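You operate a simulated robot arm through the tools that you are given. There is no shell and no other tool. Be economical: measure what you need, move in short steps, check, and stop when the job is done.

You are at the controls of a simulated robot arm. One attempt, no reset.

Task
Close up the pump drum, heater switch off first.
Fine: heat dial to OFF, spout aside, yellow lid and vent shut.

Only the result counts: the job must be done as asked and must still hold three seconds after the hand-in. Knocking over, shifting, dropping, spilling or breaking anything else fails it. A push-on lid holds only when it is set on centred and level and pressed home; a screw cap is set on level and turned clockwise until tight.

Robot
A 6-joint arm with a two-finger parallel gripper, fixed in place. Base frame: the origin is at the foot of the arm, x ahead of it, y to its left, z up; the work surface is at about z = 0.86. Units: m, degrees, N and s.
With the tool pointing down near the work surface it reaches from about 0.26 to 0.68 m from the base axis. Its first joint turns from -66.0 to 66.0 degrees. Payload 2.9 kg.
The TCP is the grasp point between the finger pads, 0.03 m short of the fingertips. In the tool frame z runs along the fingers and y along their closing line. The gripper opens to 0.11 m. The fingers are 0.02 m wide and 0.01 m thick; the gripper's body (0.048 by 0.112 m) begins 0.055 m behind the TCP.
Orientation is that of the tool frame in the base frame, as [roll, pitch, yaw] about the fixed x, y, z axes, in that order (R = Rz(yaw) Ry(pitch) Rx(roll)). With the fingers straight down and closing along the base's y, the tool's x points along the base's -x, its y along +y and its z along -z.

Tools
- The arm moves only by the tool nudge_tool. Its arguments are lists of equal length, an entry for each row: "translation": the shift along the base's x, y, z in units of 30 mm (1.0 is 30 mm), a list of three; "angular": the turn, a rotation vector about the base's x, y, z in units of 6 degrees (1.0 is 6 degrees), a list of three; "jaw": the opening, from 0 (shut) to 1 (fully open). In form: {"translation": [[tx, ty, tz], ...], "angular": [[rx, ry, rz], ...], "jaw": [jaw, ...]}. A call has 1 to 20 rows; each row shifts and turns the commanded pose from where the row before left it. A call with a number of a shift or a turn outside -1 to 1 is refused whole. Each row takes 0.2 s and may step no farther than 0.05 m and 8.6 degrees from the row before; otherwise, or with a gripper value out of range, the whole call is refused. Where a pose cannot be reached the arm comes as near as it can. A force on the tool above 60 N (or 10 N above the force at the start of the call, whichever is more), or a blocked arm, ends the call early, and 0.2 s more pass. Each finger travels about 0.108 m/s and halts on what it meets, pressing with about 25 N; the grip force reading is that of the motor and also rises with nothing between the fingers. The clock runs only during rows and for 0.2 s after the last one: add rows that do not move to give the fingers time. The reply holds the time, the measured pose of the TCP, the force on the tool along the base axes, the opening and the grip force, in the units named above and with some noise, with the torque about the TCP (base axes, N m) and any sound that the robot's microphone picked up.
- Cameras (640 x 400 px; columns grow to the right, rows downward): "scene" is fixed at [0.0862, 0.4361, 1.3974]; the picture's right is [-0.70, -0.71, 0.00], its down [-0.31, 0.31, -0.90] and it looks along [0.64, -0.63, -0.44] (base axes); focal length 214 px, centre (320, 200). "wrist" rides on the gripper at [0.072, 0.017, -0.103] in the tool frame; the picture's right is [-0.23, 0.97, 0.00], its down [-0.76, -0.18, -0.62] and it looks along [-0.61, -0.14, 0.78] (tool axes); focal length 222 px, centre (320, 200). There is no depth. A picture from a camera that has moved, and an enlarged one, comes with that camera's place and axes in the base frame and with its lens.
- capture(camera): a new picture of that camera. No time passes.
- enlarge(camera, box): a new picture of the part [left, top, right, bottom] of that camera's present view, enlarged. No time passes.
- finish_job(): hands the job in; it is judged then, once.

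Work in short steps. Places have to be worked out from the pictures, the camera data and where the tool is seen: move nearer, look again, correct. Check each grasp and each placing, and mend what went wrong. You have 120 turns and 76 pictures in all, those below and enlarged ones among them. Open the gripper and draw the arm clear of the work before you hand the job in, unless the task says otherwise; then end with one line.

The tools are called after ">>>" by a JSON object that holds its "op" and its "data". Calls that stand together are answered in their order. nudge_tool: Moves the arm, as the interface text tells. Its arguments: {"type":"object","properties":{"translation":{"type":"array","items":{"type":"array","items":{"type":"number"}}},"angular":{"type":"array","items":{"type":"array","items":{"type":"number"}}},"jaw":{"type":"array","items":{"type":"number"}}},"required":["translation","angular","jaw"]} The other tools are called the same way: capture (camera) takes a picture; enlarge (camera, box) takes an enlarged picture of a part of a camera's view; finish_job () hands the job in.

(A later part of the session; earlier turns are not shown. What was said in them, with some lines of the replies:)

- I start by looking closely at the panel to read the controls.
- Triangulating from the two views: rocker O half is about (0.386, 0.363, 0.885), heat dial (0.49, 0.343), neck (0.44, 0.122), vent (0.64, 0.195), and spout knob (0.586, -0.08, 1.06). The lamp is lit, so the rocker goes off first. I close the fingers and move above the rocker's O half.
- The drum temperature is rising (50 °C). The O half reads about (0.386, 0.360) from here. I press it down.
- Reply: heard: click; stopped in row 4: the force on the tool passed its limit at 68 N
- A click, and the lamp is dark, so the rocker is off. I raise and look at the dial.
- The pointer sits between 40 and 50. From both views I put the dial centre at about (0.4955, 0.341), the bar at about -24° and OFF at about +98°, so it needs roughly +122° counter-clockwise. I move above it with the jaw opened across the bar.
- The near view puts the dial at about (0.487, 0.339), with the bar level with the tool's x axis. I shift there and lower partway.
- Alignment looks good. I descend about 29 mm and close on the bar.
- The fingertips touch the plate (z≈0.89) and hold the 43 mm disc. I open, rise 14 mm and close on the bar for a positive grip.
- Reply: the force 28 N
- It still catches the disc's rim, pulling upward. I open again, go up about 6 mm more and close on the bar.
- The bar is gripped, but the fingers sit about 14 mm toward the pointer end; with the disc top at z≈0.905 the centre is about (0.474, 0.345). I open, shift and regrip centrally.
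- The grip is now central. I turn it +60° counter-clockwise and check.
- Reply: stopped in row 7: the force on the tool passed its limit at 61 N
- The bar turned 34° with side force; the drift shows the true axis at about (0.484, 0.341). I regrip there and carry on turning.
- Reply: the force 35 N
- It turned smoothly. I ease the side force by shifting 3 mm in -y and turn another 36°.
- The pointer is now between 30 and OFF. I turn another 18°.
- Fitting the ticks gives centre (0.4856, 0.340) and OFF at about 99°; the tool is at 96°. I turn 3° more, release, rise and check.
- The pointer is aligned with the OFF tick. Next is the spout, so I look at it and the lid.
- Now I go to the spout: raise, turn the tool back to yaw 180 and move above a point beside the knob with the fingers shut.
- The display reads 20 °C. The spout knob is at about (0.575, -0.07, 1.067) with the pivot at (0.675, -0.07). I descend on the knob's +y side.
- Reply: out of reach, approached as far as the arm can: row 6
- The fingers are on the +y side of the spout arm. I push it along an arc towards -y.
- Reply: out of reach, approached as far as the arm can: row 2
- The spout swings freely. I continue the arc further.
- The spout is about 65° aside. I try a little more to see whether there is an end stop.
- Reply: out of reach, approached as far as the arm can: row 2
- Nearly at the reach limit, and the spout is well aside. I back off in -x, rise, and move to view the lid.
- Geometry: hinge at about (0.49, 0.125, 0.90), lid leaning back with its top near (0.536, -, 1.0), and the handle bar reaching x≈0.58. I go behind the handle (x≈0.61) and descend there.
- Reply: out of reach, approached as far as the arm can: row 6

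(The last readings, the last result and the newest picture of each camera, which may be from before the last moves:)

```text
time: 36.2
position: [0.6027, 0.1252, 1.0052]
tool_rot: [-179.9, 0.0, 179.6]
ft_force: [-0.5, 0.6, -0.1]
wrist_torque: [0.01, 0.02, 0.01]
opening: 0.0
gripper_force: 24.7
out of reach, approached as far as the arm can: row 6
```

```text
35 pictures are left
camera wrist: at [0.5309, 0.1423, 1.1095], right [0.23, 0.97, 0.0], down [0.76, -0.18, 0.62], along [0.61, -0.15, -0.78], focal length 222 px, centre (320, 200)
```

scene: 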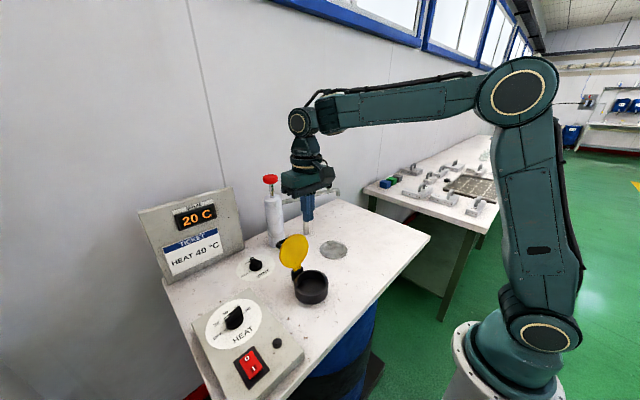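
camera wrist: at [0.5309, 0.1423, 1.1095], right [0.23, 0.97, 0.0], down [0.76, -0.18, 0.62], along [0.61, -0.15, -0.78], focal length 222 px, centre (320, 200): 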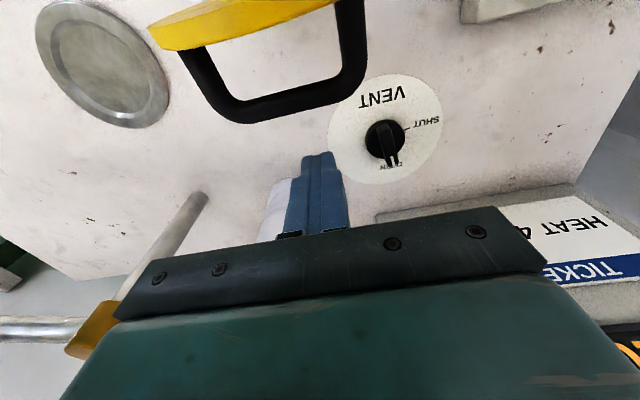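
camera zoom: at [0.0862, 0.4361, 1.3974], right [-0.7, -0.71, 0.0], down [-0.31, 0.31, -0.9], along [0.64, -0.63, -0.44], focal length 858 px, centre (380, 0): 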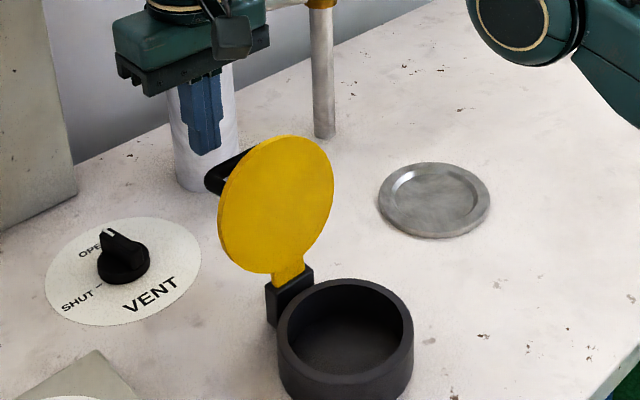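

The handle crossbar is just in front of the fingers at about (0.565, 0.111). I shift to y≈0.113, descend 20 mm and push slowly in -x.

>>> {"op": "nudge_tool", "data": {"translation": [[0, -0.4, -0.3], [0, 0, -0.4], [-0.3, 0, 0], [-0.4, 0, 0], [-0.4, 0, 0], [-0.4, 0, 0], [-0.4, 0, 0], [-0.4, 0, 0]], "angular": [[0, 0, 0], [0, 0, 0], [0, 0, 0], [0, 0, 0], [0, 0, 0], [0, 0, 0], [0, 0, 0], [0, 0, 0]], "jaw": [0, 0, 0, 0, 0, 0, 0, 0]}}

>>> {"op": "enlarge", "data": {"camera": "scene", "box": [240, 200, 370, 300]}}

```text
time: 38.0
position: [0.5959, 0.1256, 1.0053]
tool_rot: [-179.8, -0.2, 179.6]
ft_force: [-0.1, 0.3, -0.1]
wrist_torque: [-0.01, 0.03, 0.0]
opening: 0.0003
gripper_force: 25.1
out of reach, approached as far as the arm can: row 2, 3, 4, 5, 6, 7, 8
```

```text
4.00 times, centred on (305, 250) of scene
camera zoom: at [0.0862, 0.4361, 1.3974], right [-0.7, -0.71, 0.0], down [-0.31, 0.31, -0.9], along [0.64, -0.63, -0.44], focal length 858 px, centre (380, 0)
```

zoom: 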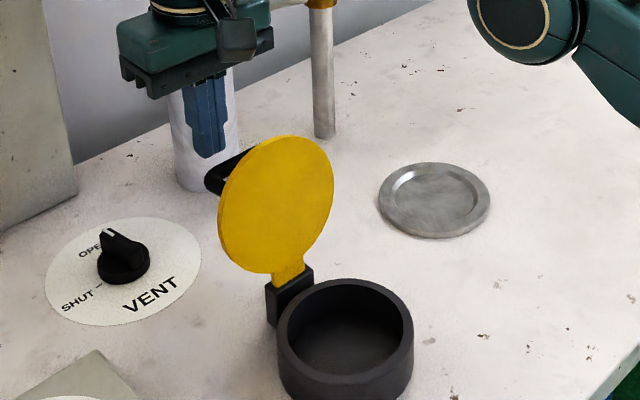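

The arm reports out of reach and did not move as asked. I send a still row to see the true state before anything else.

>>> {"op": "nudge_tool", "data": {"translation": [[0, 0, 0], [0, 0, 0]], "angular": [[0, 0, 0], [0, 0, 0]], "jaw": [0, 0, 0]}}

```text
refused: the lists must be of equal length
```

>>> {"op": "nudge_tool", "data": {"translation": [[0, 0, 0], [0, 0, 0.2]], "angular": [[0, 0, 0], [0, 0, 0]], "jaw": [0, 0]}}

```text
time: 38.6
position: [0.5961, 0.1248, 1.0122]
tool_rot: [-179.8, 0.0, 179.7]
ft_force: [0.0, 0.6, -0.3]
wrist_torque: [0.01, 0.0, -0.01]
opening: 0.0
gripper_force: 24.7
```

Commands restart from the actual pose. I test single small moves: -y, then down.

>>> {"op": "nudge_tool", "data": {"translation": [[0, -0.4, 0], [0, 0, -0.3], [0, 0, -0.3]], "angular": [[0, 0, 0], [0, 0, 0], [0, 0, 0]], "jaw": [0, 0, 0]}}

```text
time: 39.4
position: [0.6022, 0.1141, 0.9963]
tool_rot: [-179.8, -0.1, 179.6]
ft_force: [0.3, -0.2, 0.3]
wrist_torque: [0.04, 0.0, -0.01]
opening: 0.0001
gripper_force: 24.7
out of reach, approached as far as the arm can: row 2, 3
```

Only partial motion. I test a small -x move and the response to a slight yaw.

>>> {"op": "nudge_tool", "data": {"translation": [[-0.15, 0, 0], [-0.15, 0, 0]], "angular": [[0, 0, 0], [0, 0, 0]], "jaw": [0, 0]}}

>>> {"op": "capture", "data": {"camera": "scene"}}

```text
time: 40.0
position: [0.6026, 0.1153, 0.9964]
tool_rot: [-179.8, -0.2, 179.7]
ft_force: [0.4, -0.7, -0.6]
wrist_torque: [0.0, -0.02, 0.0]
opening: 0.0001
gripper_force: 25.3
out of reach, approached as far as the arm can: row 1, 2
```

```text
33 pictures are left
```

scene: 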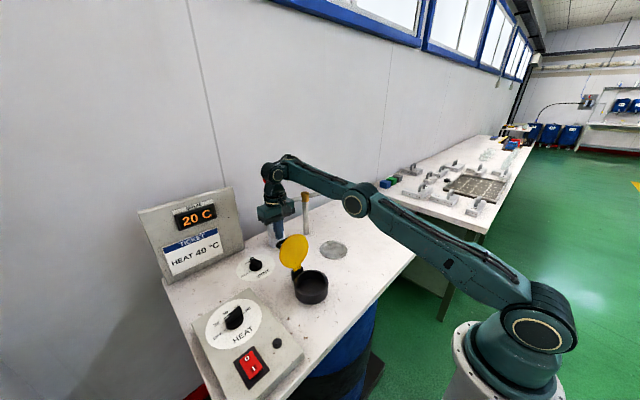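

-x motion is blocked at this height although nothing is touched, so some joint limit applies. I rise and test again.

>>> {"op": "nudge_tool", "data": {"translation": [[0, 0, 1], [0, 0, 1], [-0.3, 0, 0], [0, 0, -0.3], [0, 0, -0.3], [0, 0, -0.3], [0, 0, -0.3]], "angular": [[0, 0, 0], [0, 0, 0], [0, 0, 0], [0, 0, 0], [0, 0, 0], [0, 0, 0], [0, 0, 0]], "jaw": [0, 0, 0, 0, 0, 0, 0]}}

```text
time: 41.6
position: [0.5929, 0.1133, 1.0204]
tool_rot: [-179.8, -0.1, 179.7]
ft_force: [0.3, 0.5, 0.4]
wrist_torque: [0.04, -0.04, 0.01]
opening: 0.0
gripper_force: 24.8
```

At (0.593, 0.113, 1.020) it moves freely. I continue down in small steps to find the boundary.

>>> {"op": "nudge_tool", "data": {"translation": [[0, 0, -0.2], [0, 0, -0.2], [0, 0, -0.2], [0, 0, -0.2], [0, 0, -0.2], [0, 0, -0.2]], "angular": [[0, 0, 0], [0, 0, 0], [0, 0, 0], [0, 0, 0], [0, 0, 0], [0, 0, 0]], "jaw": [0, 0, 0, 0, 0, 0]}}

```text
time: 43.0
position: [0.6053, 0.1163, 0.9879]
tool_rot: [-179.7, -0.1, 179.7]
ft_force: [0.2, -0.2, -0.1]
wrist_torque: [-0.04, 0.0, -0.01]
opening: 0.0
gripper_force: 24.6
out of reach, approached as far as the arm can: row 2, 4, 6
```

The limit forces x outward as I go lower here. I go around it: rise and place the fingertips just behind the lid's top edge, above the handle bar (x≈0.558, tip z≈0.985).

>>> {"op": "nudge_tool", "data": {"translation": [[0, 0, 1], [0, 0, 1], [-0.5, 0, 0], [-0.5, 0, 0], [-0.5, 0, 0], [0, 0, -0.3], [0, 0, -0.3]], "angular": [[0, 0, 0], [0, 0, 0], [0, 0, 0], [0, 0, 0], [0, 0, 0], [0, 0, 0], [0, 0, 0]], "jaw": [0, 0, 0, 0, 0, 0, 0]}}

>>> {"op": "enlarge", "data": {"camera": "scene", "box": [240, 200, 370, 300]}}

```text
time: 44.6
position: [0.5865, 0.1186, 1.0352]
tool_rot: [-179.8, -0.3, 179.7]
ft_force: [-0.4, 0.1, 0.3]
wrist_torque: [-0.03, -0.04, 0.01]
opening: 0.0
gripper_force: 25.2
out of reach, approached as far as the arm can: row 4, 5, 6, 7
```

```text
4.00 times, centred on (305, 250) of scene
camera zoom: at [0.0862, 0.4361, 1.3974], right [-0.7, -0.71, 0.0], down [-0.31, 0.31, -0.9], along [0.64, -0.63, -0.44], focal length 858 px, centre (380, 0)
```

zoom: 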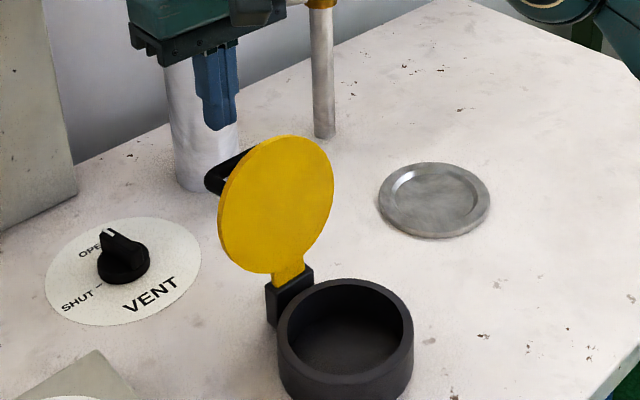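

It looks like the solver switched to another arm branch with an inner limit. I go up and inward to return to the first branch, then come back no farther than x≈0.57.

>>> {"op": "nudge_tool", "data": {"translation": [[0, 0, 1], [0, 0, 1], [0, 0, 1], [0, 0, 1], [0, 0, 1], [-1, 0, 0.5], [-1, 0, 0.5], [-1, 0, 0], [-1, 0, 0], [-0.5, 0, 0], [0, 0, -1], [0, 0, -1], [0, 0, -1], [0, 0, 0]], "angular": [[0, 0, 0], [0, 0, 0], [0, 0, 0], [0, 0, 0], [0, 0, 0], [0, 0, 0], [0, 0, 0], [0, 0, 0], [0, 0, 0], [0, 0, 0], [0, 0, 0], [0, 0, 0], [0, 0, 0], [0, 0, 0]], "jaw": [0, 0, 0, 0, 0, 0, 0, 0, 0, 0, 0, 0, 0, 0]}}

>>> {"op": "capture", "data": {"camera": "scene"}}

```text
time: 47.6
position: [0.4843, 0.1257, 1.1676]
tool_rot: [-179.7, -0.2, 179.9]
ft_force: [0.1, -0.3, 0.3]
wrist_torque: [0.02, 0.0, -0.01]
opening: 0.0
gripper_force: 25.0
out of reach, approached as far as the arm can: row 11, 12, 13
```

```text
31 pictures are left
```

scene: 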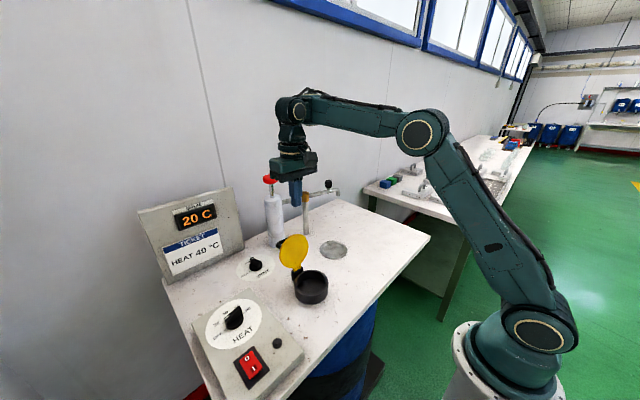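

I move inward to x≈0.43 as on the earlier good path and lower there to see if it frees up.

>>> {"op": "nudge_tool", "data": {"translation": [[-0.6, 0, 0.3], [-0.6, 0, 0], [-0.6, 0, 0], [0, 0, -0.5], [0, 0, -0.5], [0, 0, -0.5], [0, 0, -0.5]], "angular": [[0, 0, 0], [0, 0, 0], [0, 0, 0], [0, 0, 0], [0, 0, 0], [0, 0, 0], [0, 0, 0]], "jaw": [0, 0, 0, 0, 0, 0, 0]}}

```text
time: 49.2
position: [0.4716, 0.1379, 1.1756]
tool_rot: [-179.8, -0.2, 179.7]
ft_force: [-0.7, -0.8, 0.0]
wrist_torque: [-0.01, -0.03, -0.03]
opening: 0.0
gripper_force: 25.1
out of reach, approached as far as the arm can: row 1, 2, 3, 4, 5, 6, 7
```

Still on the boundary. I test whether yaw matters by turning the tool 30° and then moving inward.

>>> {"op": "nudge_tool", "data": {"translation": [[0, 0, 0.5], [0, 0, 0], [0, 0, 0], [0, 0, 0], [0, 0, 0], [-0.5, 0, 0], [-0.5, 0, 0], [0, 0, -0.5], [0, 0, -0.5]], "angular": [[0, 0, 1], [0, 0, 1], [0, 0, 1], [0, 0, 1], [0, 0, 1], [0, 0, 0], [0, 0, 0], [0, 0, 0], [0, 0, 0]], "jaw": [0, 0, 0, 0, 0, 0, 0, 0, 0]}}

```text
time: 51.2
position: [0.4564, 0.1427, 1.185]
tool_rot: [-179.9, -0.3, -150.2]
ft_force: [-0.2, 0.1, 0.9]
wrist_torque: [-0.01, 0.06, 0.01]
opening: 0.0
gripper_force: 25.3
out of reach, approached as far as the arm can: row 7, 8, 9
```

The boundary fits a circle about the shoulder: the elbow has passed through straight into its short-range branch. Over-stretching and retracting should flip it back, so I go up past full stretch and come down inward.

>>> {"op": "nudge_tool", "data": {"translation": [[0, 0, 1], [0, 0, 1], [0, 0, 1], [0, 0, 1], [0.5, 0, 1], [0.5, 0, 1], [0, 0, 0], [-1, 0, -1], [-1, 0, -1], [-0.5, 0, -1], [-0.5, 0, -1], [0, 0, -1], [0, 0, -1], [0, 0, -0.5]], "angular": [[0, 0, -1], [0, 0, -1], [0, 0, -1], [0, 0, -1], [0, 0, -1], [0, 0, 0], [0, 0, 0], [0, 0, 0], [0, 0, 0], [0, 0, 0], [0, 0, 0], [0, 0, 0], [0, 0, 0], [0, 0, 0]], "jaw": [0, 0, 0, 0, 0, 0, 0, 0, 0, 0, 0, 0, 0, 0]}}

>>> {"op": "capture", "data": {"camera": "scene"}}

```text
time: 54.2
position: [0.3712, 0.1379, 1.1248]
tool_rot: [-179.9, 0.0, 179.7]
ft_force: [0.2, -0.5, 0.1]
wrist_torque: [0.0, 0.0, 0.01]
opening: 0.0
gripper_force: 24.8
out of reach, approached as far as the arm can: row 1, 5, 6
```

```text
30 pictures are left
```

scene: 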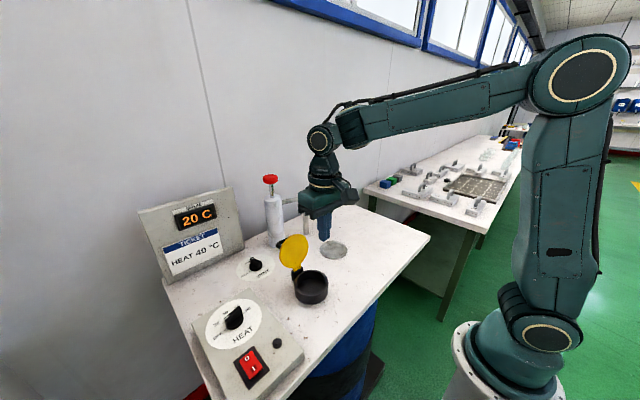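

Back in the normal elbow-up branch. I keep within D<0.74 this time, crossing above the lid at z≈1.065 and then descending behind the handle.

>>> {"op": "nudge_tool", "data": {"translation": [[0.9, -0.1, -0.6], [0.9, -0.1, -0.6], [0.9, -0.1, -0.6], [0.98, -0.1, 0], [0.98, -0.1, 0], [0.98, -0.1, 0], [0.98, -0.1, 0], [0.98, -0.1, 0], [0, 0, -0.8], [0, 0, -0.8], [0, 0, -0.8], [0, 0, -0.6], [0, 0, 0]], "angular": [[0, 0, 0], [0, 0, 0], [0, 0, 0], [0, 0, 0], [0, 0, 0], [0, 0, 0], [0, 0, 0], [0, 0, 0], [0, 0, 0], [0, 0, 0], [0, 0, 0], [0, 0, 0], [0, 0, 0]], "jaw": [0, 0, 0, 0, 0, 0, 0, 0, 0, 0, 0, 0, 0]}}

>>> {"op": "capture", "data": {"camera": "wrist"}}

```text
time: 57.0
position: [0.6006, 0.1145, 0.9828]
tool_rot: [-179.8, 0.0, 179.7]
ft_force: [0.4, 0.1, -0.4]
wrist_torque: [0.02, -0.01, -0.05]
opening: 0.0001
gripper_force: 24.6
```

```text
29 pictures are left
camera wrist: at [0.5275, 0.1322, 1.0858], right [0.23, 0.97, 0.0], down [0.76, -0.18, 0.62], along [0.61, -0.15, -0.78], focal length 222 px, centre (320, 200)
```

wrist: 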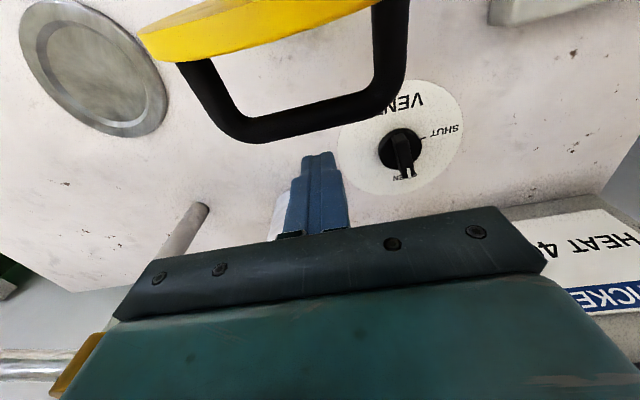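

Clean approach, with the fingertip behind the bar. I push slowly in -x.

>>> {"op": "nudge_tool", "data": {"translation": [[-0.4, 0, 0], [-0.4, 0, 0], [-0.4, 0, 0], [-0.4, 0, 0], [-0.4, 0, 0], [-0.4, 0, 0]], "angular": [[0, 0, 0], [0, 0, 0], [0, 0, 0], [0, 0, 0], [0, 0, 0], [0, 0, 0]], "jaw": [0, 0, 0, 0, 0, 0]}}

>>> {"op": "enlarge", "data": {"camera": "scene", "box": [240, 200, 370, 300]}}

```text
time: 58.4
position: [0.527, 0.1125, 0.9818]
tool_rot: [-179.9, 0.0, 179.7]
ft_force: [-0.2, 1.5, -0.3]
wrist_torque: [0.02, 0.01, 0.0]
opening: 0.0
gripper_force: 25.4
```

```text
4.00 times, centred on (305, 250) of scene
camera zoom: at [0.0862, 0.4361, 1.3974], right [-0.7, -0.71, 0.0], down [-0.31, 0.31, -0.9], along [0.64, -0.63, -0.44], focal length 858 px, centre (380, 0)
```

zoom: 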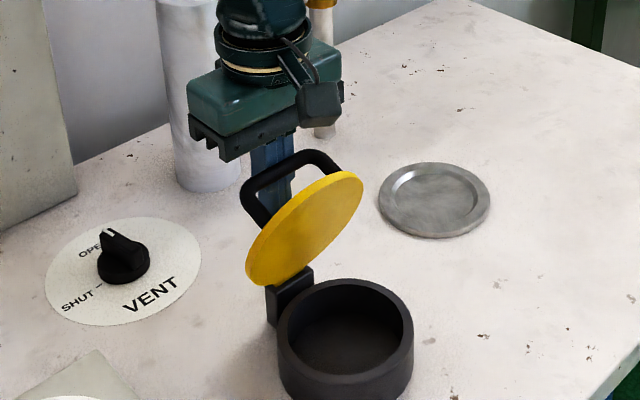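

The lid is tipping over nicely with little force. I continue.

>>> {"op": "nudge_tool", "data": {"translation": [[-0.4, 0, 0], [-0.4, 0, 0], [-0.4, 0, 0], [-0.4, 0, 0], [0, 0, 0]], "angular": [[0, 0, 0], [0, 0, 0], [0, 0, 0], [0, 0, 0], [0, 0, 0]], "jaw": [0, 0, 0, 0, 0]}}

>>> {"op": "enlarge", "data": {"camera": "scene", "box": [240, 200, 370, 300]}}

```text
time: 59.6
position: [0.4788, 0.1148, 0.9816]
tool_rot: [-179.9, 0.1, 179.9]
ft_force: [0.4, -0.2, 0.9]
wrist_torque: [-0.03, -0.02, -0.01]
opening: 0.0001
gripper_force: 25.0
```

```text
4.00 times, centred on (305, 250) of scene
camera zoom: at [0.0862, 0.4361, 1.3974], right [-0.7, -0.71, 0.0], down [-0.31, 0.31, -0.9], along [0.64, -0.63, -0.44], focal length 858 px, centre (380, 0)
```

zoom: 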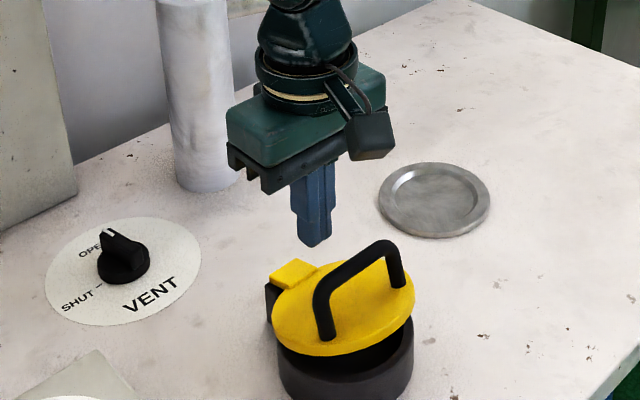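

The lid fell nearly shut but is slightly ajar. The handle bar centre is at about (0.436, 0.113), so I move above it and look before pressing.

>>> {"op": "nudge_tool", "data": {"translation": [[0, 0, 0.8], [0, 0, 0.8], [-0.75, 0, 0], [-0.75, 0, 0], [0, 0, 0]], "angular": [[0, 0, 0], [0, 0, 0], [0, 0, 0], [0, 0, 0], [0, 0, 0]], "jaw": [0, 0, 0, 0, 0]}}

>>> {"op": "capture", "data": {"camera": "wrist"}}

>>> {"op": "enlarge", "data": {"camera": "scene", "box": [240, 200, 370, 300]}}

```text
time: 60.8
position: [0.4336, 0.1134, 1.0292]
tool_rot: [-179.9, 0.0, 179.6]
ft_force: [-0.3, 0.7, 0.6]
wrist_torque: [-0.01, 0.02, 0.03]
opening: 0.0
gripper_force: 24.8
```

```text
26 pictures are left
camera wrist: at [0.3619, 0.1305, 1.1327], right [0.23, 0.97, 0.0], down [0.76, -0.18, 0.62], along [0.61, -0.15, -0.78], focal length 222 px, centre (320, 200)
```

wrist: 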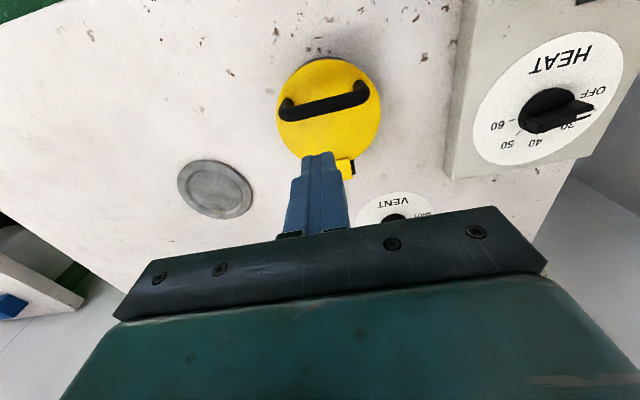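

```text
4.00 times, centred on (305, 250) of scene
camera zoom: at [0.0862, 0.4361, 1.3974], right [-0.7, -0.71, 0.0], down [-0.31, 0.31, -0.9], along [0.64, -0.63, -0.44], focal length 858 px, centre (380, 0)
```

zoom: 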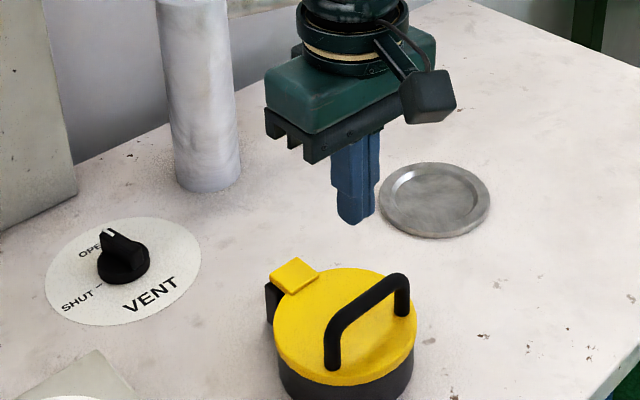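

The lid has settled flat; it still needs pressing home. The handle bar is at about (0.417, 0.120), so I press down on it there.

>>> {"op": "nudge_tool", "data": {"translation": [[-0.55, 0.2, 0], [0, 0, -0.7], [0, 0, -0.5], [0, 0, -0.3], [0, 0, -0.2], [0, 0, -0.2], [0, 0, -0.2], [0, 0, -0.2], [0, 0, -0.2], [0, 0, -0.2], [0, 0, -0.2]], "angular": [[0, 0, 0], [0, 0, 0], [0, 0, 0], [0, 0, 0], [0, 0, 0], [0, 0, 0], [0, 0, 0], [0, 0, 0], [0, 0, 0], [0, 0, 0], [0, 0, 0]], "jaw": [0, 0, 0, 0, 0, 0, 0, 0, 0, 0, 0]}}

>>> {"op": "enlarge", "data": {"camera": "scene", "box": [260, 230, 350, 310]}}

```text
time: 62.4
position: [0.4178, 0.1202, 0.9728]
tool_rot: [-179.8, 0.3, 179.7]
ft_force: [-9.7, -3.1, 20.9]
wrist_torque: [-0.04, 0.36, 0.03]
opening: 0.0
gripper_force: 24.9
stopped in row 7: the force on the tool passed its limit at 72 N (the readings are from after the stop); the commanded pose is now the measured one
```

```text
5.00 times, centred on (305, 270) of scene
camera zoom: at [0.0857, 0.4359, 1.3975], right [-0.7, -0.71, 0.0], down [-0.31, 0.31, -0.9], along [0.64, -0.63, -0.44], focal length 1072 px, centre (395, -150)
```

zoom: 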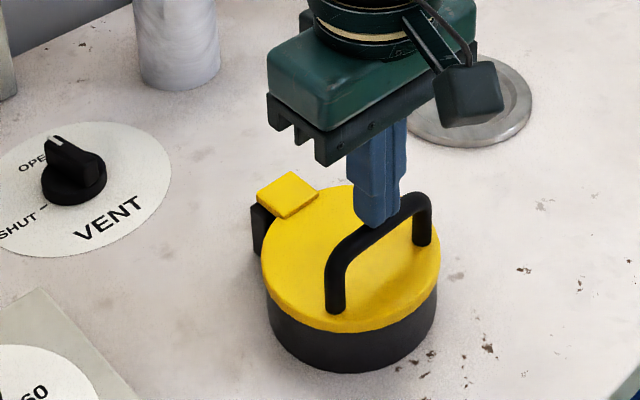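

It took 72 N with no click heard. I press once more and compare height.

>>> {"op": "nudge_tool", "data": {"translation": [[0, 0, 0.3], [-0.1, 0, 0], [0, 0, -0.25], [0, 0, -0.1], [0, 0, -0.1], [0, 0, -0.1], [0, 0, -0.1], [0, 0, -0.1], [0, 0, -0.1]], "angular": [[0, 0, 0], [0, 0, 0], [0, 0, 0], [0, 0, 0], [0, 0, 0], [0, 0, 0], [0, 0, 0], [0, 0, 0], [0, 0, 0]], "jaw": [0, 0, 0, 0, 0, 0, 0, 0, 0]}}

>>> {"op": "enlarge", "data": {"camera": "scene", "box": [280, 240, 340, 310]}}

```text
time: 63.6
position: [0.4152, 0.12, 0.9747]
tool_rot: [179.9, 0.4, 179.8]
ft_force: [-8.9, -3.3, 19.4]
wrist_torque: [-0.01, 0.26, 0.04]
opening: 0.0
gripper_force: 25.3
stopped in row 6: the force on the tool passed its limit at 67 N (the readings are from after the stop); the commanded pose is now the measured one
```

```text
5.71 times, centred on (310, 275) of scene
camera zoom: at [0.0857, 0.4359, 1.3975], right [-0.7, -0.71, 0.0], down [-0.31, 0.31, -0.9], along [0.64, -0.63, -0.44], focal length 1226 px, centre (377, -229)
```

zoom: 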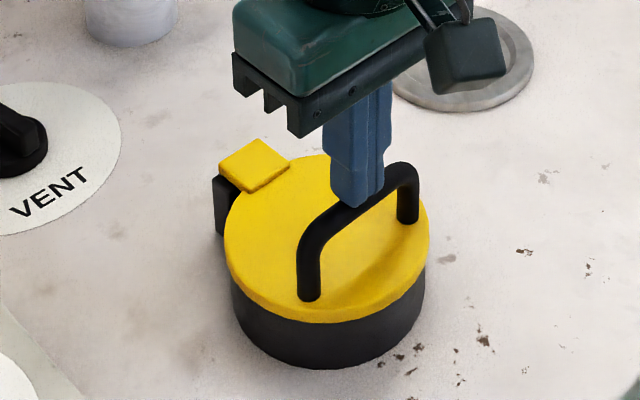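

The lid is hard down, level and centred. Next is the vent, so I rise and move to look at it.

>>> {"op": "nudge_tool", "data": {"translation": [[0, 0, 1], [0, 0, 1], [0, 0, 0.6], [1, 0.6, 0], [1, 0.6, 0], [1, 0.6, 0], [1, 0.5, 0], [0, 0, 0]], "angular": [[0, 0, 0], [0, 0, 0], [0, 0, 0], [0, 0, 0], [0, 0, 0], [0, 0, 0], [0, 0, 0], [0, 0, 0]], "jaw": [0, 0, 0, 0, 0, 0, 0, 0]}}

>>> {"op": "capture", "data": {"camera": "wrist"}}

>>> {"op": "enlarge", "data": {"camera": "scene", "box": [220, 220, 340, 310]}}

```text
time: 65.4
position: [0.5364, 0.188, 1.0511]
tool_rot: [179.9, 0.4, 179.8]
ft_force: [0.1, 0.7, 0.4]
wrist_torque: [0.0, 0.0, 0.03]
opening: 0.0
gripper_force: 25.1
```

```text
22 pictures are left
camera wrist: at [0.4643, 0.2062, 1.1537], right [0.23, 0.97, 0.0], down [0.76, -0.18, 0.63], along [0.61, -0.14, -0.78], focal length 222 px, centre (320, 200)
```

wrist: 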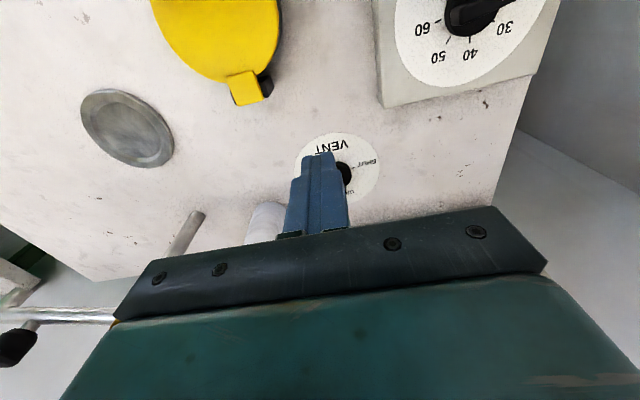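

```text
4.44 times, centred on (280, 265) of scene
camera zoom: at [0.0862, 0.4361, 1.3974], right [-0.7, -0.71, 0.0], down [-0.31, 0.31, -0.9], along [0.64, -0.63, -0.44], focal length 953 px, centre (498, -89)
```

zoom: 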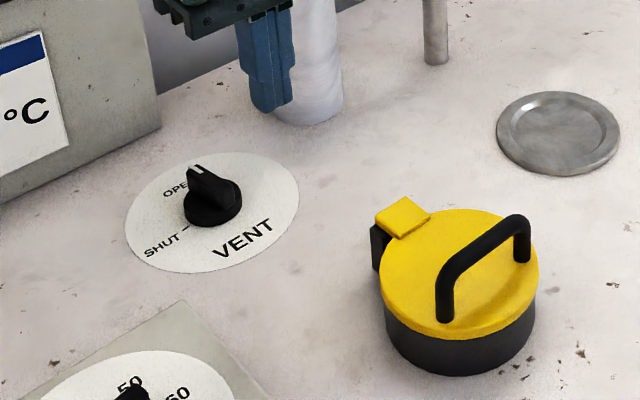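

The vent centre is at about (0.643, 0.20), with SHUT at about +95° and the pointer at about +8°. I go low first to stay in reach, then out above it with the jaw open and yaw +8°.

>>> {"op": "nudge_tool", "data": {"translation": [[0, 0, -0.95], [0, 0, -0.95], [0, 0, -0.95], [0.7, 0.08, 0], [0.7, 0.08, 0], [0.7, 0.08, 0], [0.7, 0.08, 0], [0.5, 0.08, 0], [0, 0, 0]], "angular": [[0, 0, 0.35], [0, 0, 0.35], [0, 0, 0.35], [0, 0, 0.3], [0, 0, 0], [0, 0, 0], [0, 0, 0], [0, 0, 0], [0, 0, 0]], "jaw": [0.45, 0.45, 0.45, 0.45, 0.45, 0.45, 0.45, 0.45, 0.45]}}

>>> {"op": "enlarge", "data": {"camera": "wrist", "box": [220, 60, 420, 220]}}

>>> {"op": "enlarge", "data": {"camera": "scene", "box": [210, 220, 310, 300]}}

```text
time: 67.4
position: [0.635, 0.2006, 0.966]
tool_rot: [179.8, 0.3, -172.1]
ft_force: [1.0, -0.6, 0.4]
wrist_torque: [0.04, 0.0, -0.01]
opening: 0.0495
gripper_force: 0.1
```

```text
2.50 times, centred on (320, 140) of wrist
camera zoom: at [0.56, 0.2067, 1.0689], right [0.09, 1.0, 0.0], down [0.77, -0.07, 0.63], along [0.63, -0.06, -0.78], focal length 555 px, centre (320, 350)
```

zoom: 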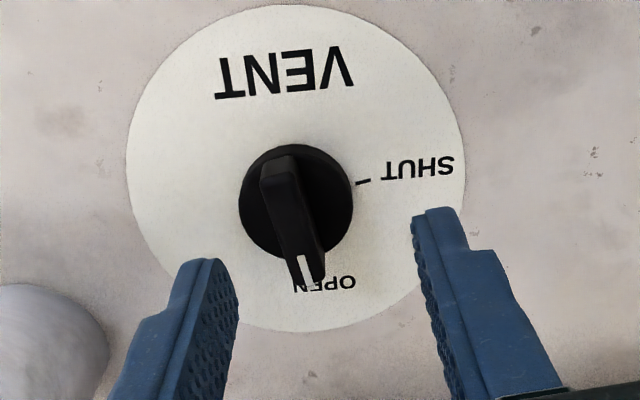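

```text
5.00 times, centred on (260, 260) of scene
camera zoom: at [0.0862, 0.4361, 1.3974], right [-0.7, -0.71, 0.0], down [-0.31, 0.31, -0.9], along [0.64, -0.63, -0.44], focal length 1072 px, centre (620, -100)
```

zoom: 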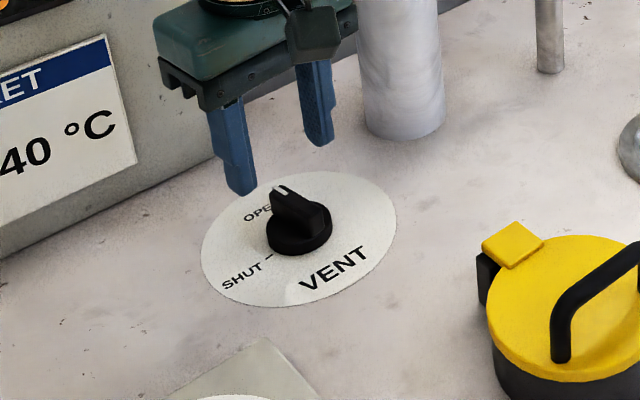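

From this closer view: centre about (0.645, 0.190), bar at +8°, SHUT tick at about +88°. I correct the position, descend to TCP z≈0.912 and grip the bar.

>>> {"op": "nudge_tool", "data": {"translation": [[0.32, -0.35, 0], [0, 0, -0.6], [0, 0, -0.6], [0, 0, -0.5], [0, 0, -0.1], [0, 0, 0], [0, 0, 0], [0, 0, 0]], "angular": [[0, 0, 0], [0, 0, 0], [0, 0, 0], [0, 0, 0], [0, 0, 0], [0, 0, 0], [0, 0, 0], [0, 0, 0]], "jaw": [0.45, 0.45, 0.45, 0.45, 0.45, 0, 0, 0]}}

>>> {"op": "enlarge", "data": {"camera": "wrist", "box": [220, 60, 420, 220]}}

```text
time: 69.2
position: [0.6441, 0.189, 0.911]
tool_rot: [179.9, 0.4, -172.2]
ft_force: [1.1, -18.0, -0.5]
wrist_torque: [-0.63, 0.0, 0.79]
opening: 0.0132
gripper_force: 45.0
```

```text
2.50 times, centred on (320, 140) of wrist
camera zoom: at [0.5701, 0.1955, 1.0141], right [0.09, 1.0, 0.0], down [0.77, -0.07, 0.63], along [0.63, -0.06, -0.78], focal length 555 px, centre (320, 350)
```

zoom: 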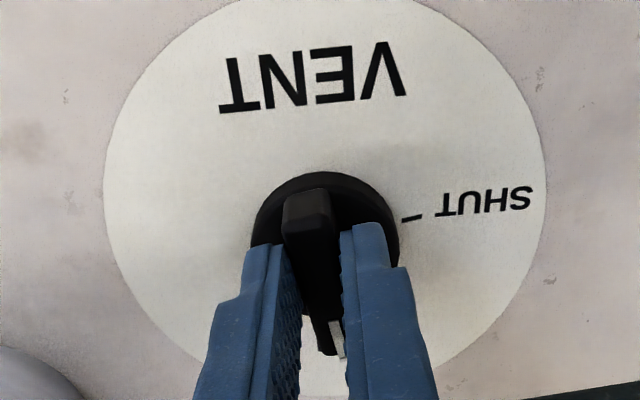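

Gripped at 13 mm. I turn +42° first and check the force.

>>> {"op": "nudge_tool", "data": {"translation": [[0, -0.06, 0], [0, 0, 0], [0, 0, 0], [0, 0, 0], [0, 0, 0], [0, 0, 0], [0, 0, 0]], "angular": [[0, 0, 1], [0, 0, 1], [0, 0, 1], [0, 0, 1], [0, 0, 1], [0, 0, 1], [0, 0, 1]], "jaw": [0, 0, 0, 0, 0, 0, 0]}}

>>> {"op": "enlarge", "data": {"camera": "wrist", "box": [220, 60, 420, 220]}}

>>> {"op": "enlarge", "data": {"camera": "scene", "box": [210, 200, 330, 300]}}

```text
time: 70.8
position: [0.6457, 0.1852, 0.9117]
tool_rot: [-179.9, 0.6, -130.4]
ft_force: [10.0, -27.1, -5.8]
wrist_torque: [-1.13, 0.14, -0.15]
opening: 0.0126
gripper_force: 45.2
```

```text
2.50 times, centred on (320, 140) of wrist
camera zoom: at [0.5862, 0.14, 1.0138], right [-0.59, 0.8, 0.0], down [0.63, 0.46, 0.63], along [0.51, 0.38, -0.78], focal length 555 px, centre (320, 350)
```

zoom: 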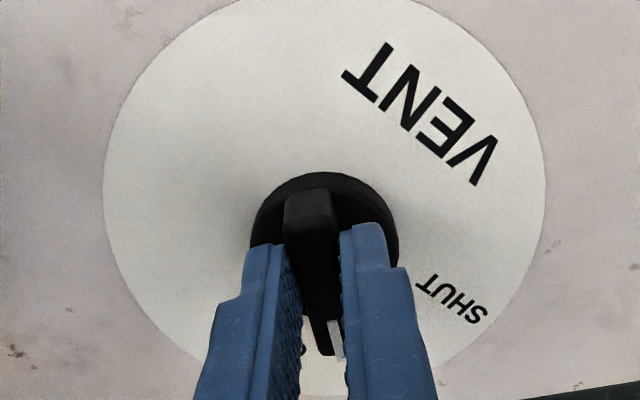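

```text
4.00 times, centred on (270, 250) of scene
camera zoom: at [0.0866, 0.4354, 1.3976], right [-0.7, -0.71, 0.0], down [-0.31, 0.31, -0.9], along [0.64, -0.63, -0.44], focal length 858 px, centre (520, 0)
```

zoom: 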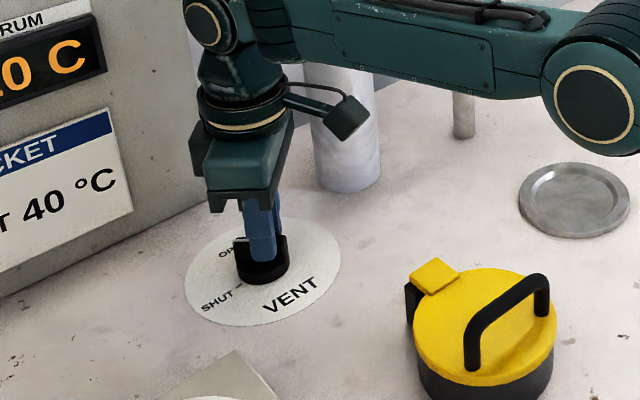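

Turning well. I ease the force 2.5 mm in -y and turn another 36°.

>>> {"op": "nudge_tool", "data": {"translation": [[0, -0.08, 0], [0, 0, 0], [0, 0, 0], [0, 0, 0], [0, 0, 0], [0, 0, 0], [0, 0, 0]], "angular": [[0, 0, 1], [0, 0, 1], [0, 0, 1], [0, 0, 1], [0, 0, 1], [0, 0, 1], [0, 0, 0]], "jaw": [0, 0, 0, 0, 0, 0, 0]}}

>>> {"op": "enlarge", "data": {"camera": "wrist", "box": [220, 60, 420, 220]}}

>>> {"op": "enlarge", "data": {"camera": "scene", "box": [230, 245, 290, 290]}}

```text
time: 72.4
position: [0.6491, 0.1853, 0.9121]
tool_rot: [-179.3, 0.8, -94.4]
ft_force: [48.8, -15.0, -14.5]
wrist_torque: [-0.58, -0.9, -0.29]
opening: 0.013
gripper_force: 45.1
```

```text
2.50 times, centred on (320, 140) of wrist
camera zoom: at [0.626, 0.1113, 1.0133], right [-0.95, 0.3, -0.01], down [0.23, 0.74, 0.64], along [0.2, 0.6, -0.77], focal length 555 px, centre (320, 350)
```

zoom: 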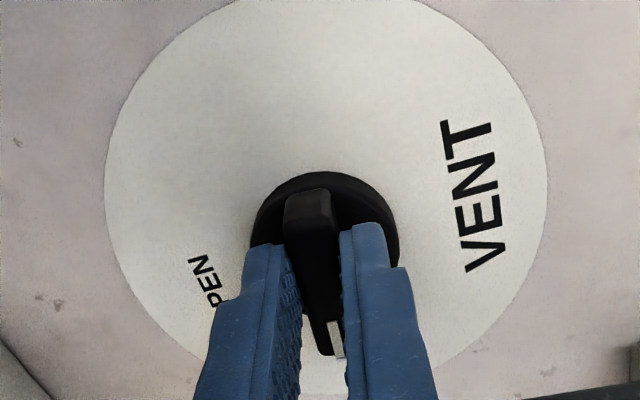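

```text
8.89 times, centred on (260, 268) of scene
camera zoom: at [0.0878, 0.4358, 1.3974], right [-0.7, -0.71, 0.0], down [-0.31, 0.31, -0.9], along [0.64, -0.63, -0.44], focal length 1906 px, centre (853, -400)
```

zoom: 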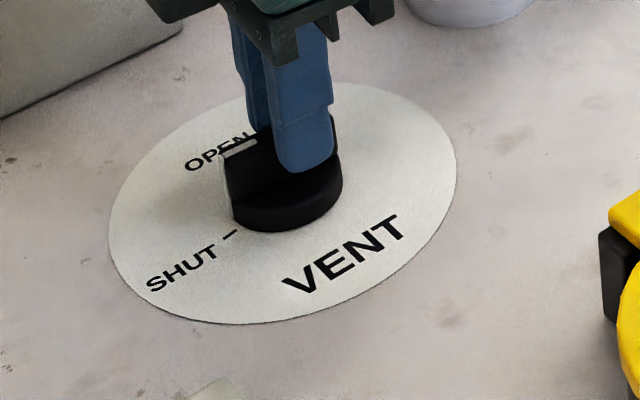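

The pointer is short of SHUT by roughly 12° (OPEN at 8°, SHUT 90° on). The side force suggests the axis is a little farther in +x, so I shift 3 mm in +x and turn 12° more.

>>> {"op": "nudge_tool", "data": {"translation": [[0.1, 0, 0], [0, 0, 0], [0, 0, 0], [0, 0, 0]], "angular": [[0, 0, 0], [0, 0, 1], [0, 0, 1], [0, 0, 0]], "jaw": [0, 0, 0, 0]}}

>>> {"op": "enlarge", "data": {"camera": "scene", "box": [230, 245, 290, 290]}}

```text
time: 73.4
position: [0.6511, 0.184, 0.9107]
tool_rot: [-179.6, 0.6, -82.4]
ft_force: [36.2, -18.3, -6.3]
wrist_torque: [-0.52, -0.72, -0.18]
opening: 0.0127
gripper_force: 44.8
```

```text
8.89 times, centred on (260, 268) of scene
camera zoom: at [0.0873, 0.4357, 1.3975], right [-0.7, -0.71, 0.0], down [-0.31, 0.31, -0.9], along [0.64, -0.63, -0.44], focal length 1906 px, centre (853, -400)
```

zoom: 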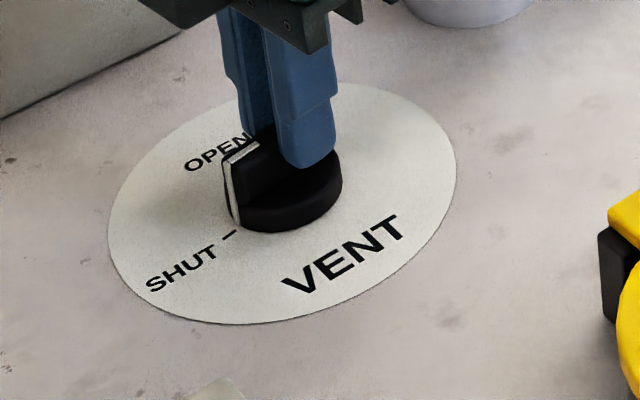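

The pointer base now meets the SHUT tick. I release, rise slightly and retract to check.

>>> {"op": "nudge_tool", "data": {"translation": [[0, 0, 0], [0, 0, 0], [0, 0, 0.8], [0, 0, 0.9], [-0.8, 0.2, 0], [-0.8, 0.2, 0], [-0.8, 0.2, 0.5], [-0.8, 0.2, 1], [-0.8, 0.2, 1], [0, 0, 0]], "angular": [[0, 0, 0], [0, 0, 0], [0, 0, 0], [0, 0, 0], [0, 0, 0], [0, 0, 0], [0, 0, 0], [0, 0, 0], [0, 0, 0], [0, 0, 0]], "jaw": [0.4, 0.4, 0.4, 0.4, 0.4, 0.4, 0.4, 0.4, 0.4, 0.4]}}

>>> {"op": "enlarge", "data": {"camera": "scene", "box": [230, 245, 290, 290]}}

>>> {"op": "capture", "data": {"camera": "scene"}}

```text
time: 75.6
position: [0.5517, 0.2228, 1.0435]
tool_rot: [179.8, 0.4, -82.1]
ft_force: [-0.5, -0.3, -0.2]
wrist_torque: [-0.01, -0.04, -0.01]
opening: 0.044
gripper_force: 0.1
out of reach, approached as far as the arm can: row 5, 8, 9
```

```text
8.89 times, centred on (260, 268) of scene
camera zoom: at [0.0862, 0.4361, 1.3974], right [-0.7, -0.71, 0.0], down [-0.31, 0.31, -0.9], along [0.64, -0.63, -0.44], focal length 1906 px, centre (853, -400)
```

zoom: 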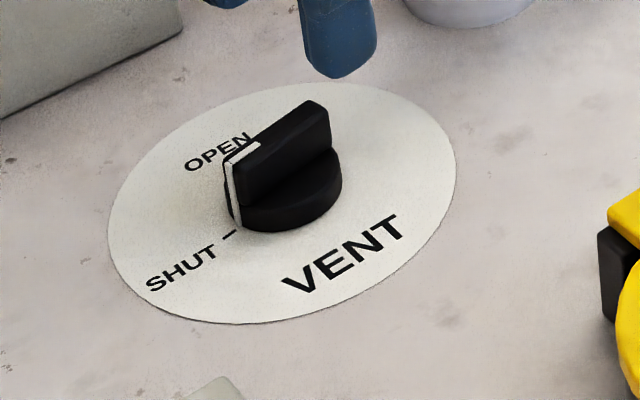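

```text
11 pictures are left
```

scene: 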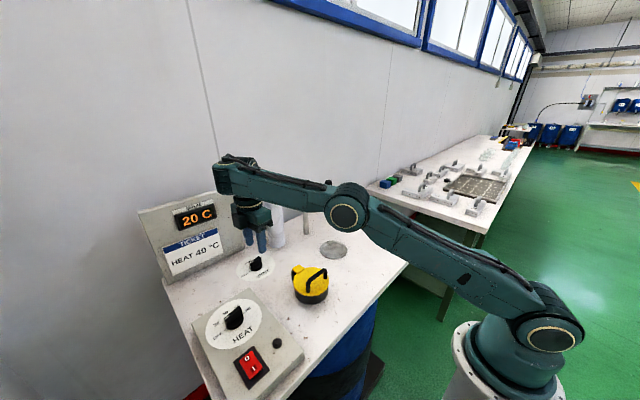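

The vent pointer lines up with the SHUT tick. The arm is in the stretched branch again, so I go straight up past full stretch and then retract clear.

>>> {"op": "nudge_tool", "data": {"translation": [[0, 0, 1], [0, 0, 1], [0, 0, 1], [0, 0, 1], [0, 0, 1], [0, 0, 1], [0, 0, 0], [-1, 0, 0], [-1, 0, 0], [-1, 0, 0], [-1, 0, 0], [-1, 0, 0], [-1, -0.5, 0], [0, 0, 0]], "angular": [[0, 0, 0], [0, 0, 0], [0, 0, 0], [0, 0, 0], [0, 0, 0], [0, 0, 0], [0, 0, 0], [0, 0, 0], [0, 0, 0], [0, 0, 0], [0, 0, 0], [0, 0, 0], [0, 0, 0], [0, 0, 0]], "jaw": [0.6, 0.6, 0.6, 0.6, 0.6, 0.6, 0.6, 0.6, 0.6, 0.6, 0.6, 0.6, 0.6, 0.6]}}

>>> {"op": "enlarge", "data": {"camera": "scene", "box": [190, 280, 350, 390]}}

>>> {"op": "enlarge", "data": {"camera": "scene", "box": [240, 160, 380, 310]}}

```text
time: 78.6
position: [0.3625, 0.2011, 1.2224]
tool_rot: [179.7, 0.3, -82.1]
ft_force: [-0.4, -0.5, 0.2]
wrist_torque: [0.03, -0.02, -0.04]
opening: 0.0661
gripper_force: 0.2
out of reach, approached as far as the arm can: row 6, 13
```

```text
3.64 times, centred on (270, 335) of scene
camera zoom: at [0.0862, 0.4361, 1.3974], right [-0.7, -0.71, 0.0], down [-0.31, 0.31, -0.9], along [0.64, -0.63, -0.44], focal length 780 px, centre (502, -291)
```

zoom: 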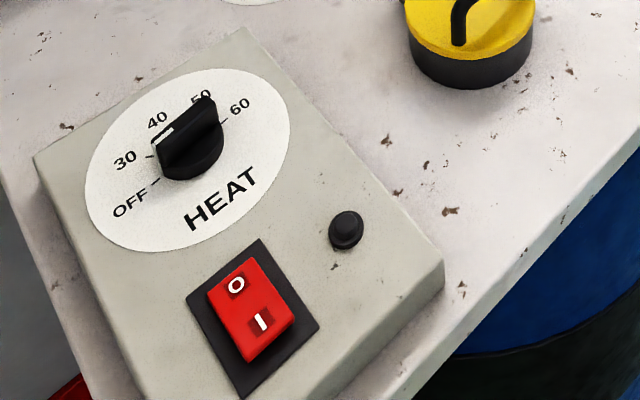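

```text
2.67 times, centred on (310, 235) of scene
camera zoom: at [0.0862, 0.4361, 1.3974], right [-0.7, -0.71, 0.0], down [-0.31, 0.31, -0.9], along [0.64, -0.63, -0.44], focal length 572 px, centre (347, 107)
```

zoom: 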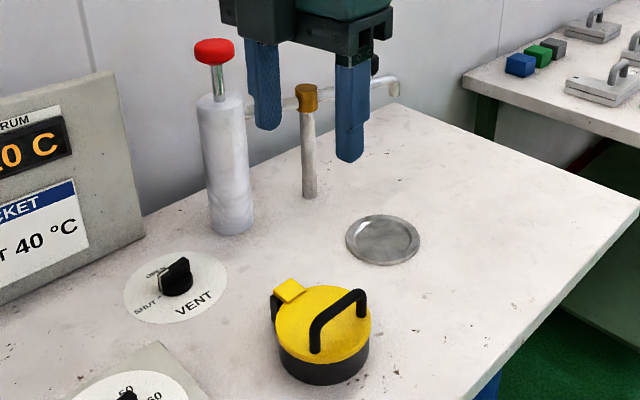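

All controls look right. I take one last close look at the lid seam.

>>> {"op": "enlarge", "data": {"camera": "scene", "box": [285, 255, 340, 310]}}

```text
7.27 times, centred on (312, 282) of scene
camera zoom: at [0.0862, 0.4361, 1.3974], right [-0.7, -0.71, 0.0], down [-0.31, 0.31, -0.9], along [0.64, -0.63, -0.44], focal length 1560 px, centre (374, -400)
```

zoom: 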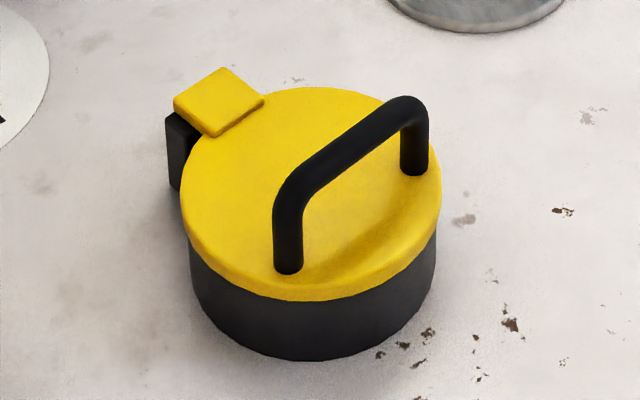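

The lid is flush all round, the gripper is open and the arm is clear, so I hand in.

>>> {"op": "finish_job", "data": {}}

```text
The job is handed in.
```

The pump drum is closed up and handed in: heater switch turned off first, heat dial at OFF, spout swung aside, yellow lid pressed shut (no click heard, but it sits flush all round) and vent at SHUT, with the arm clear.
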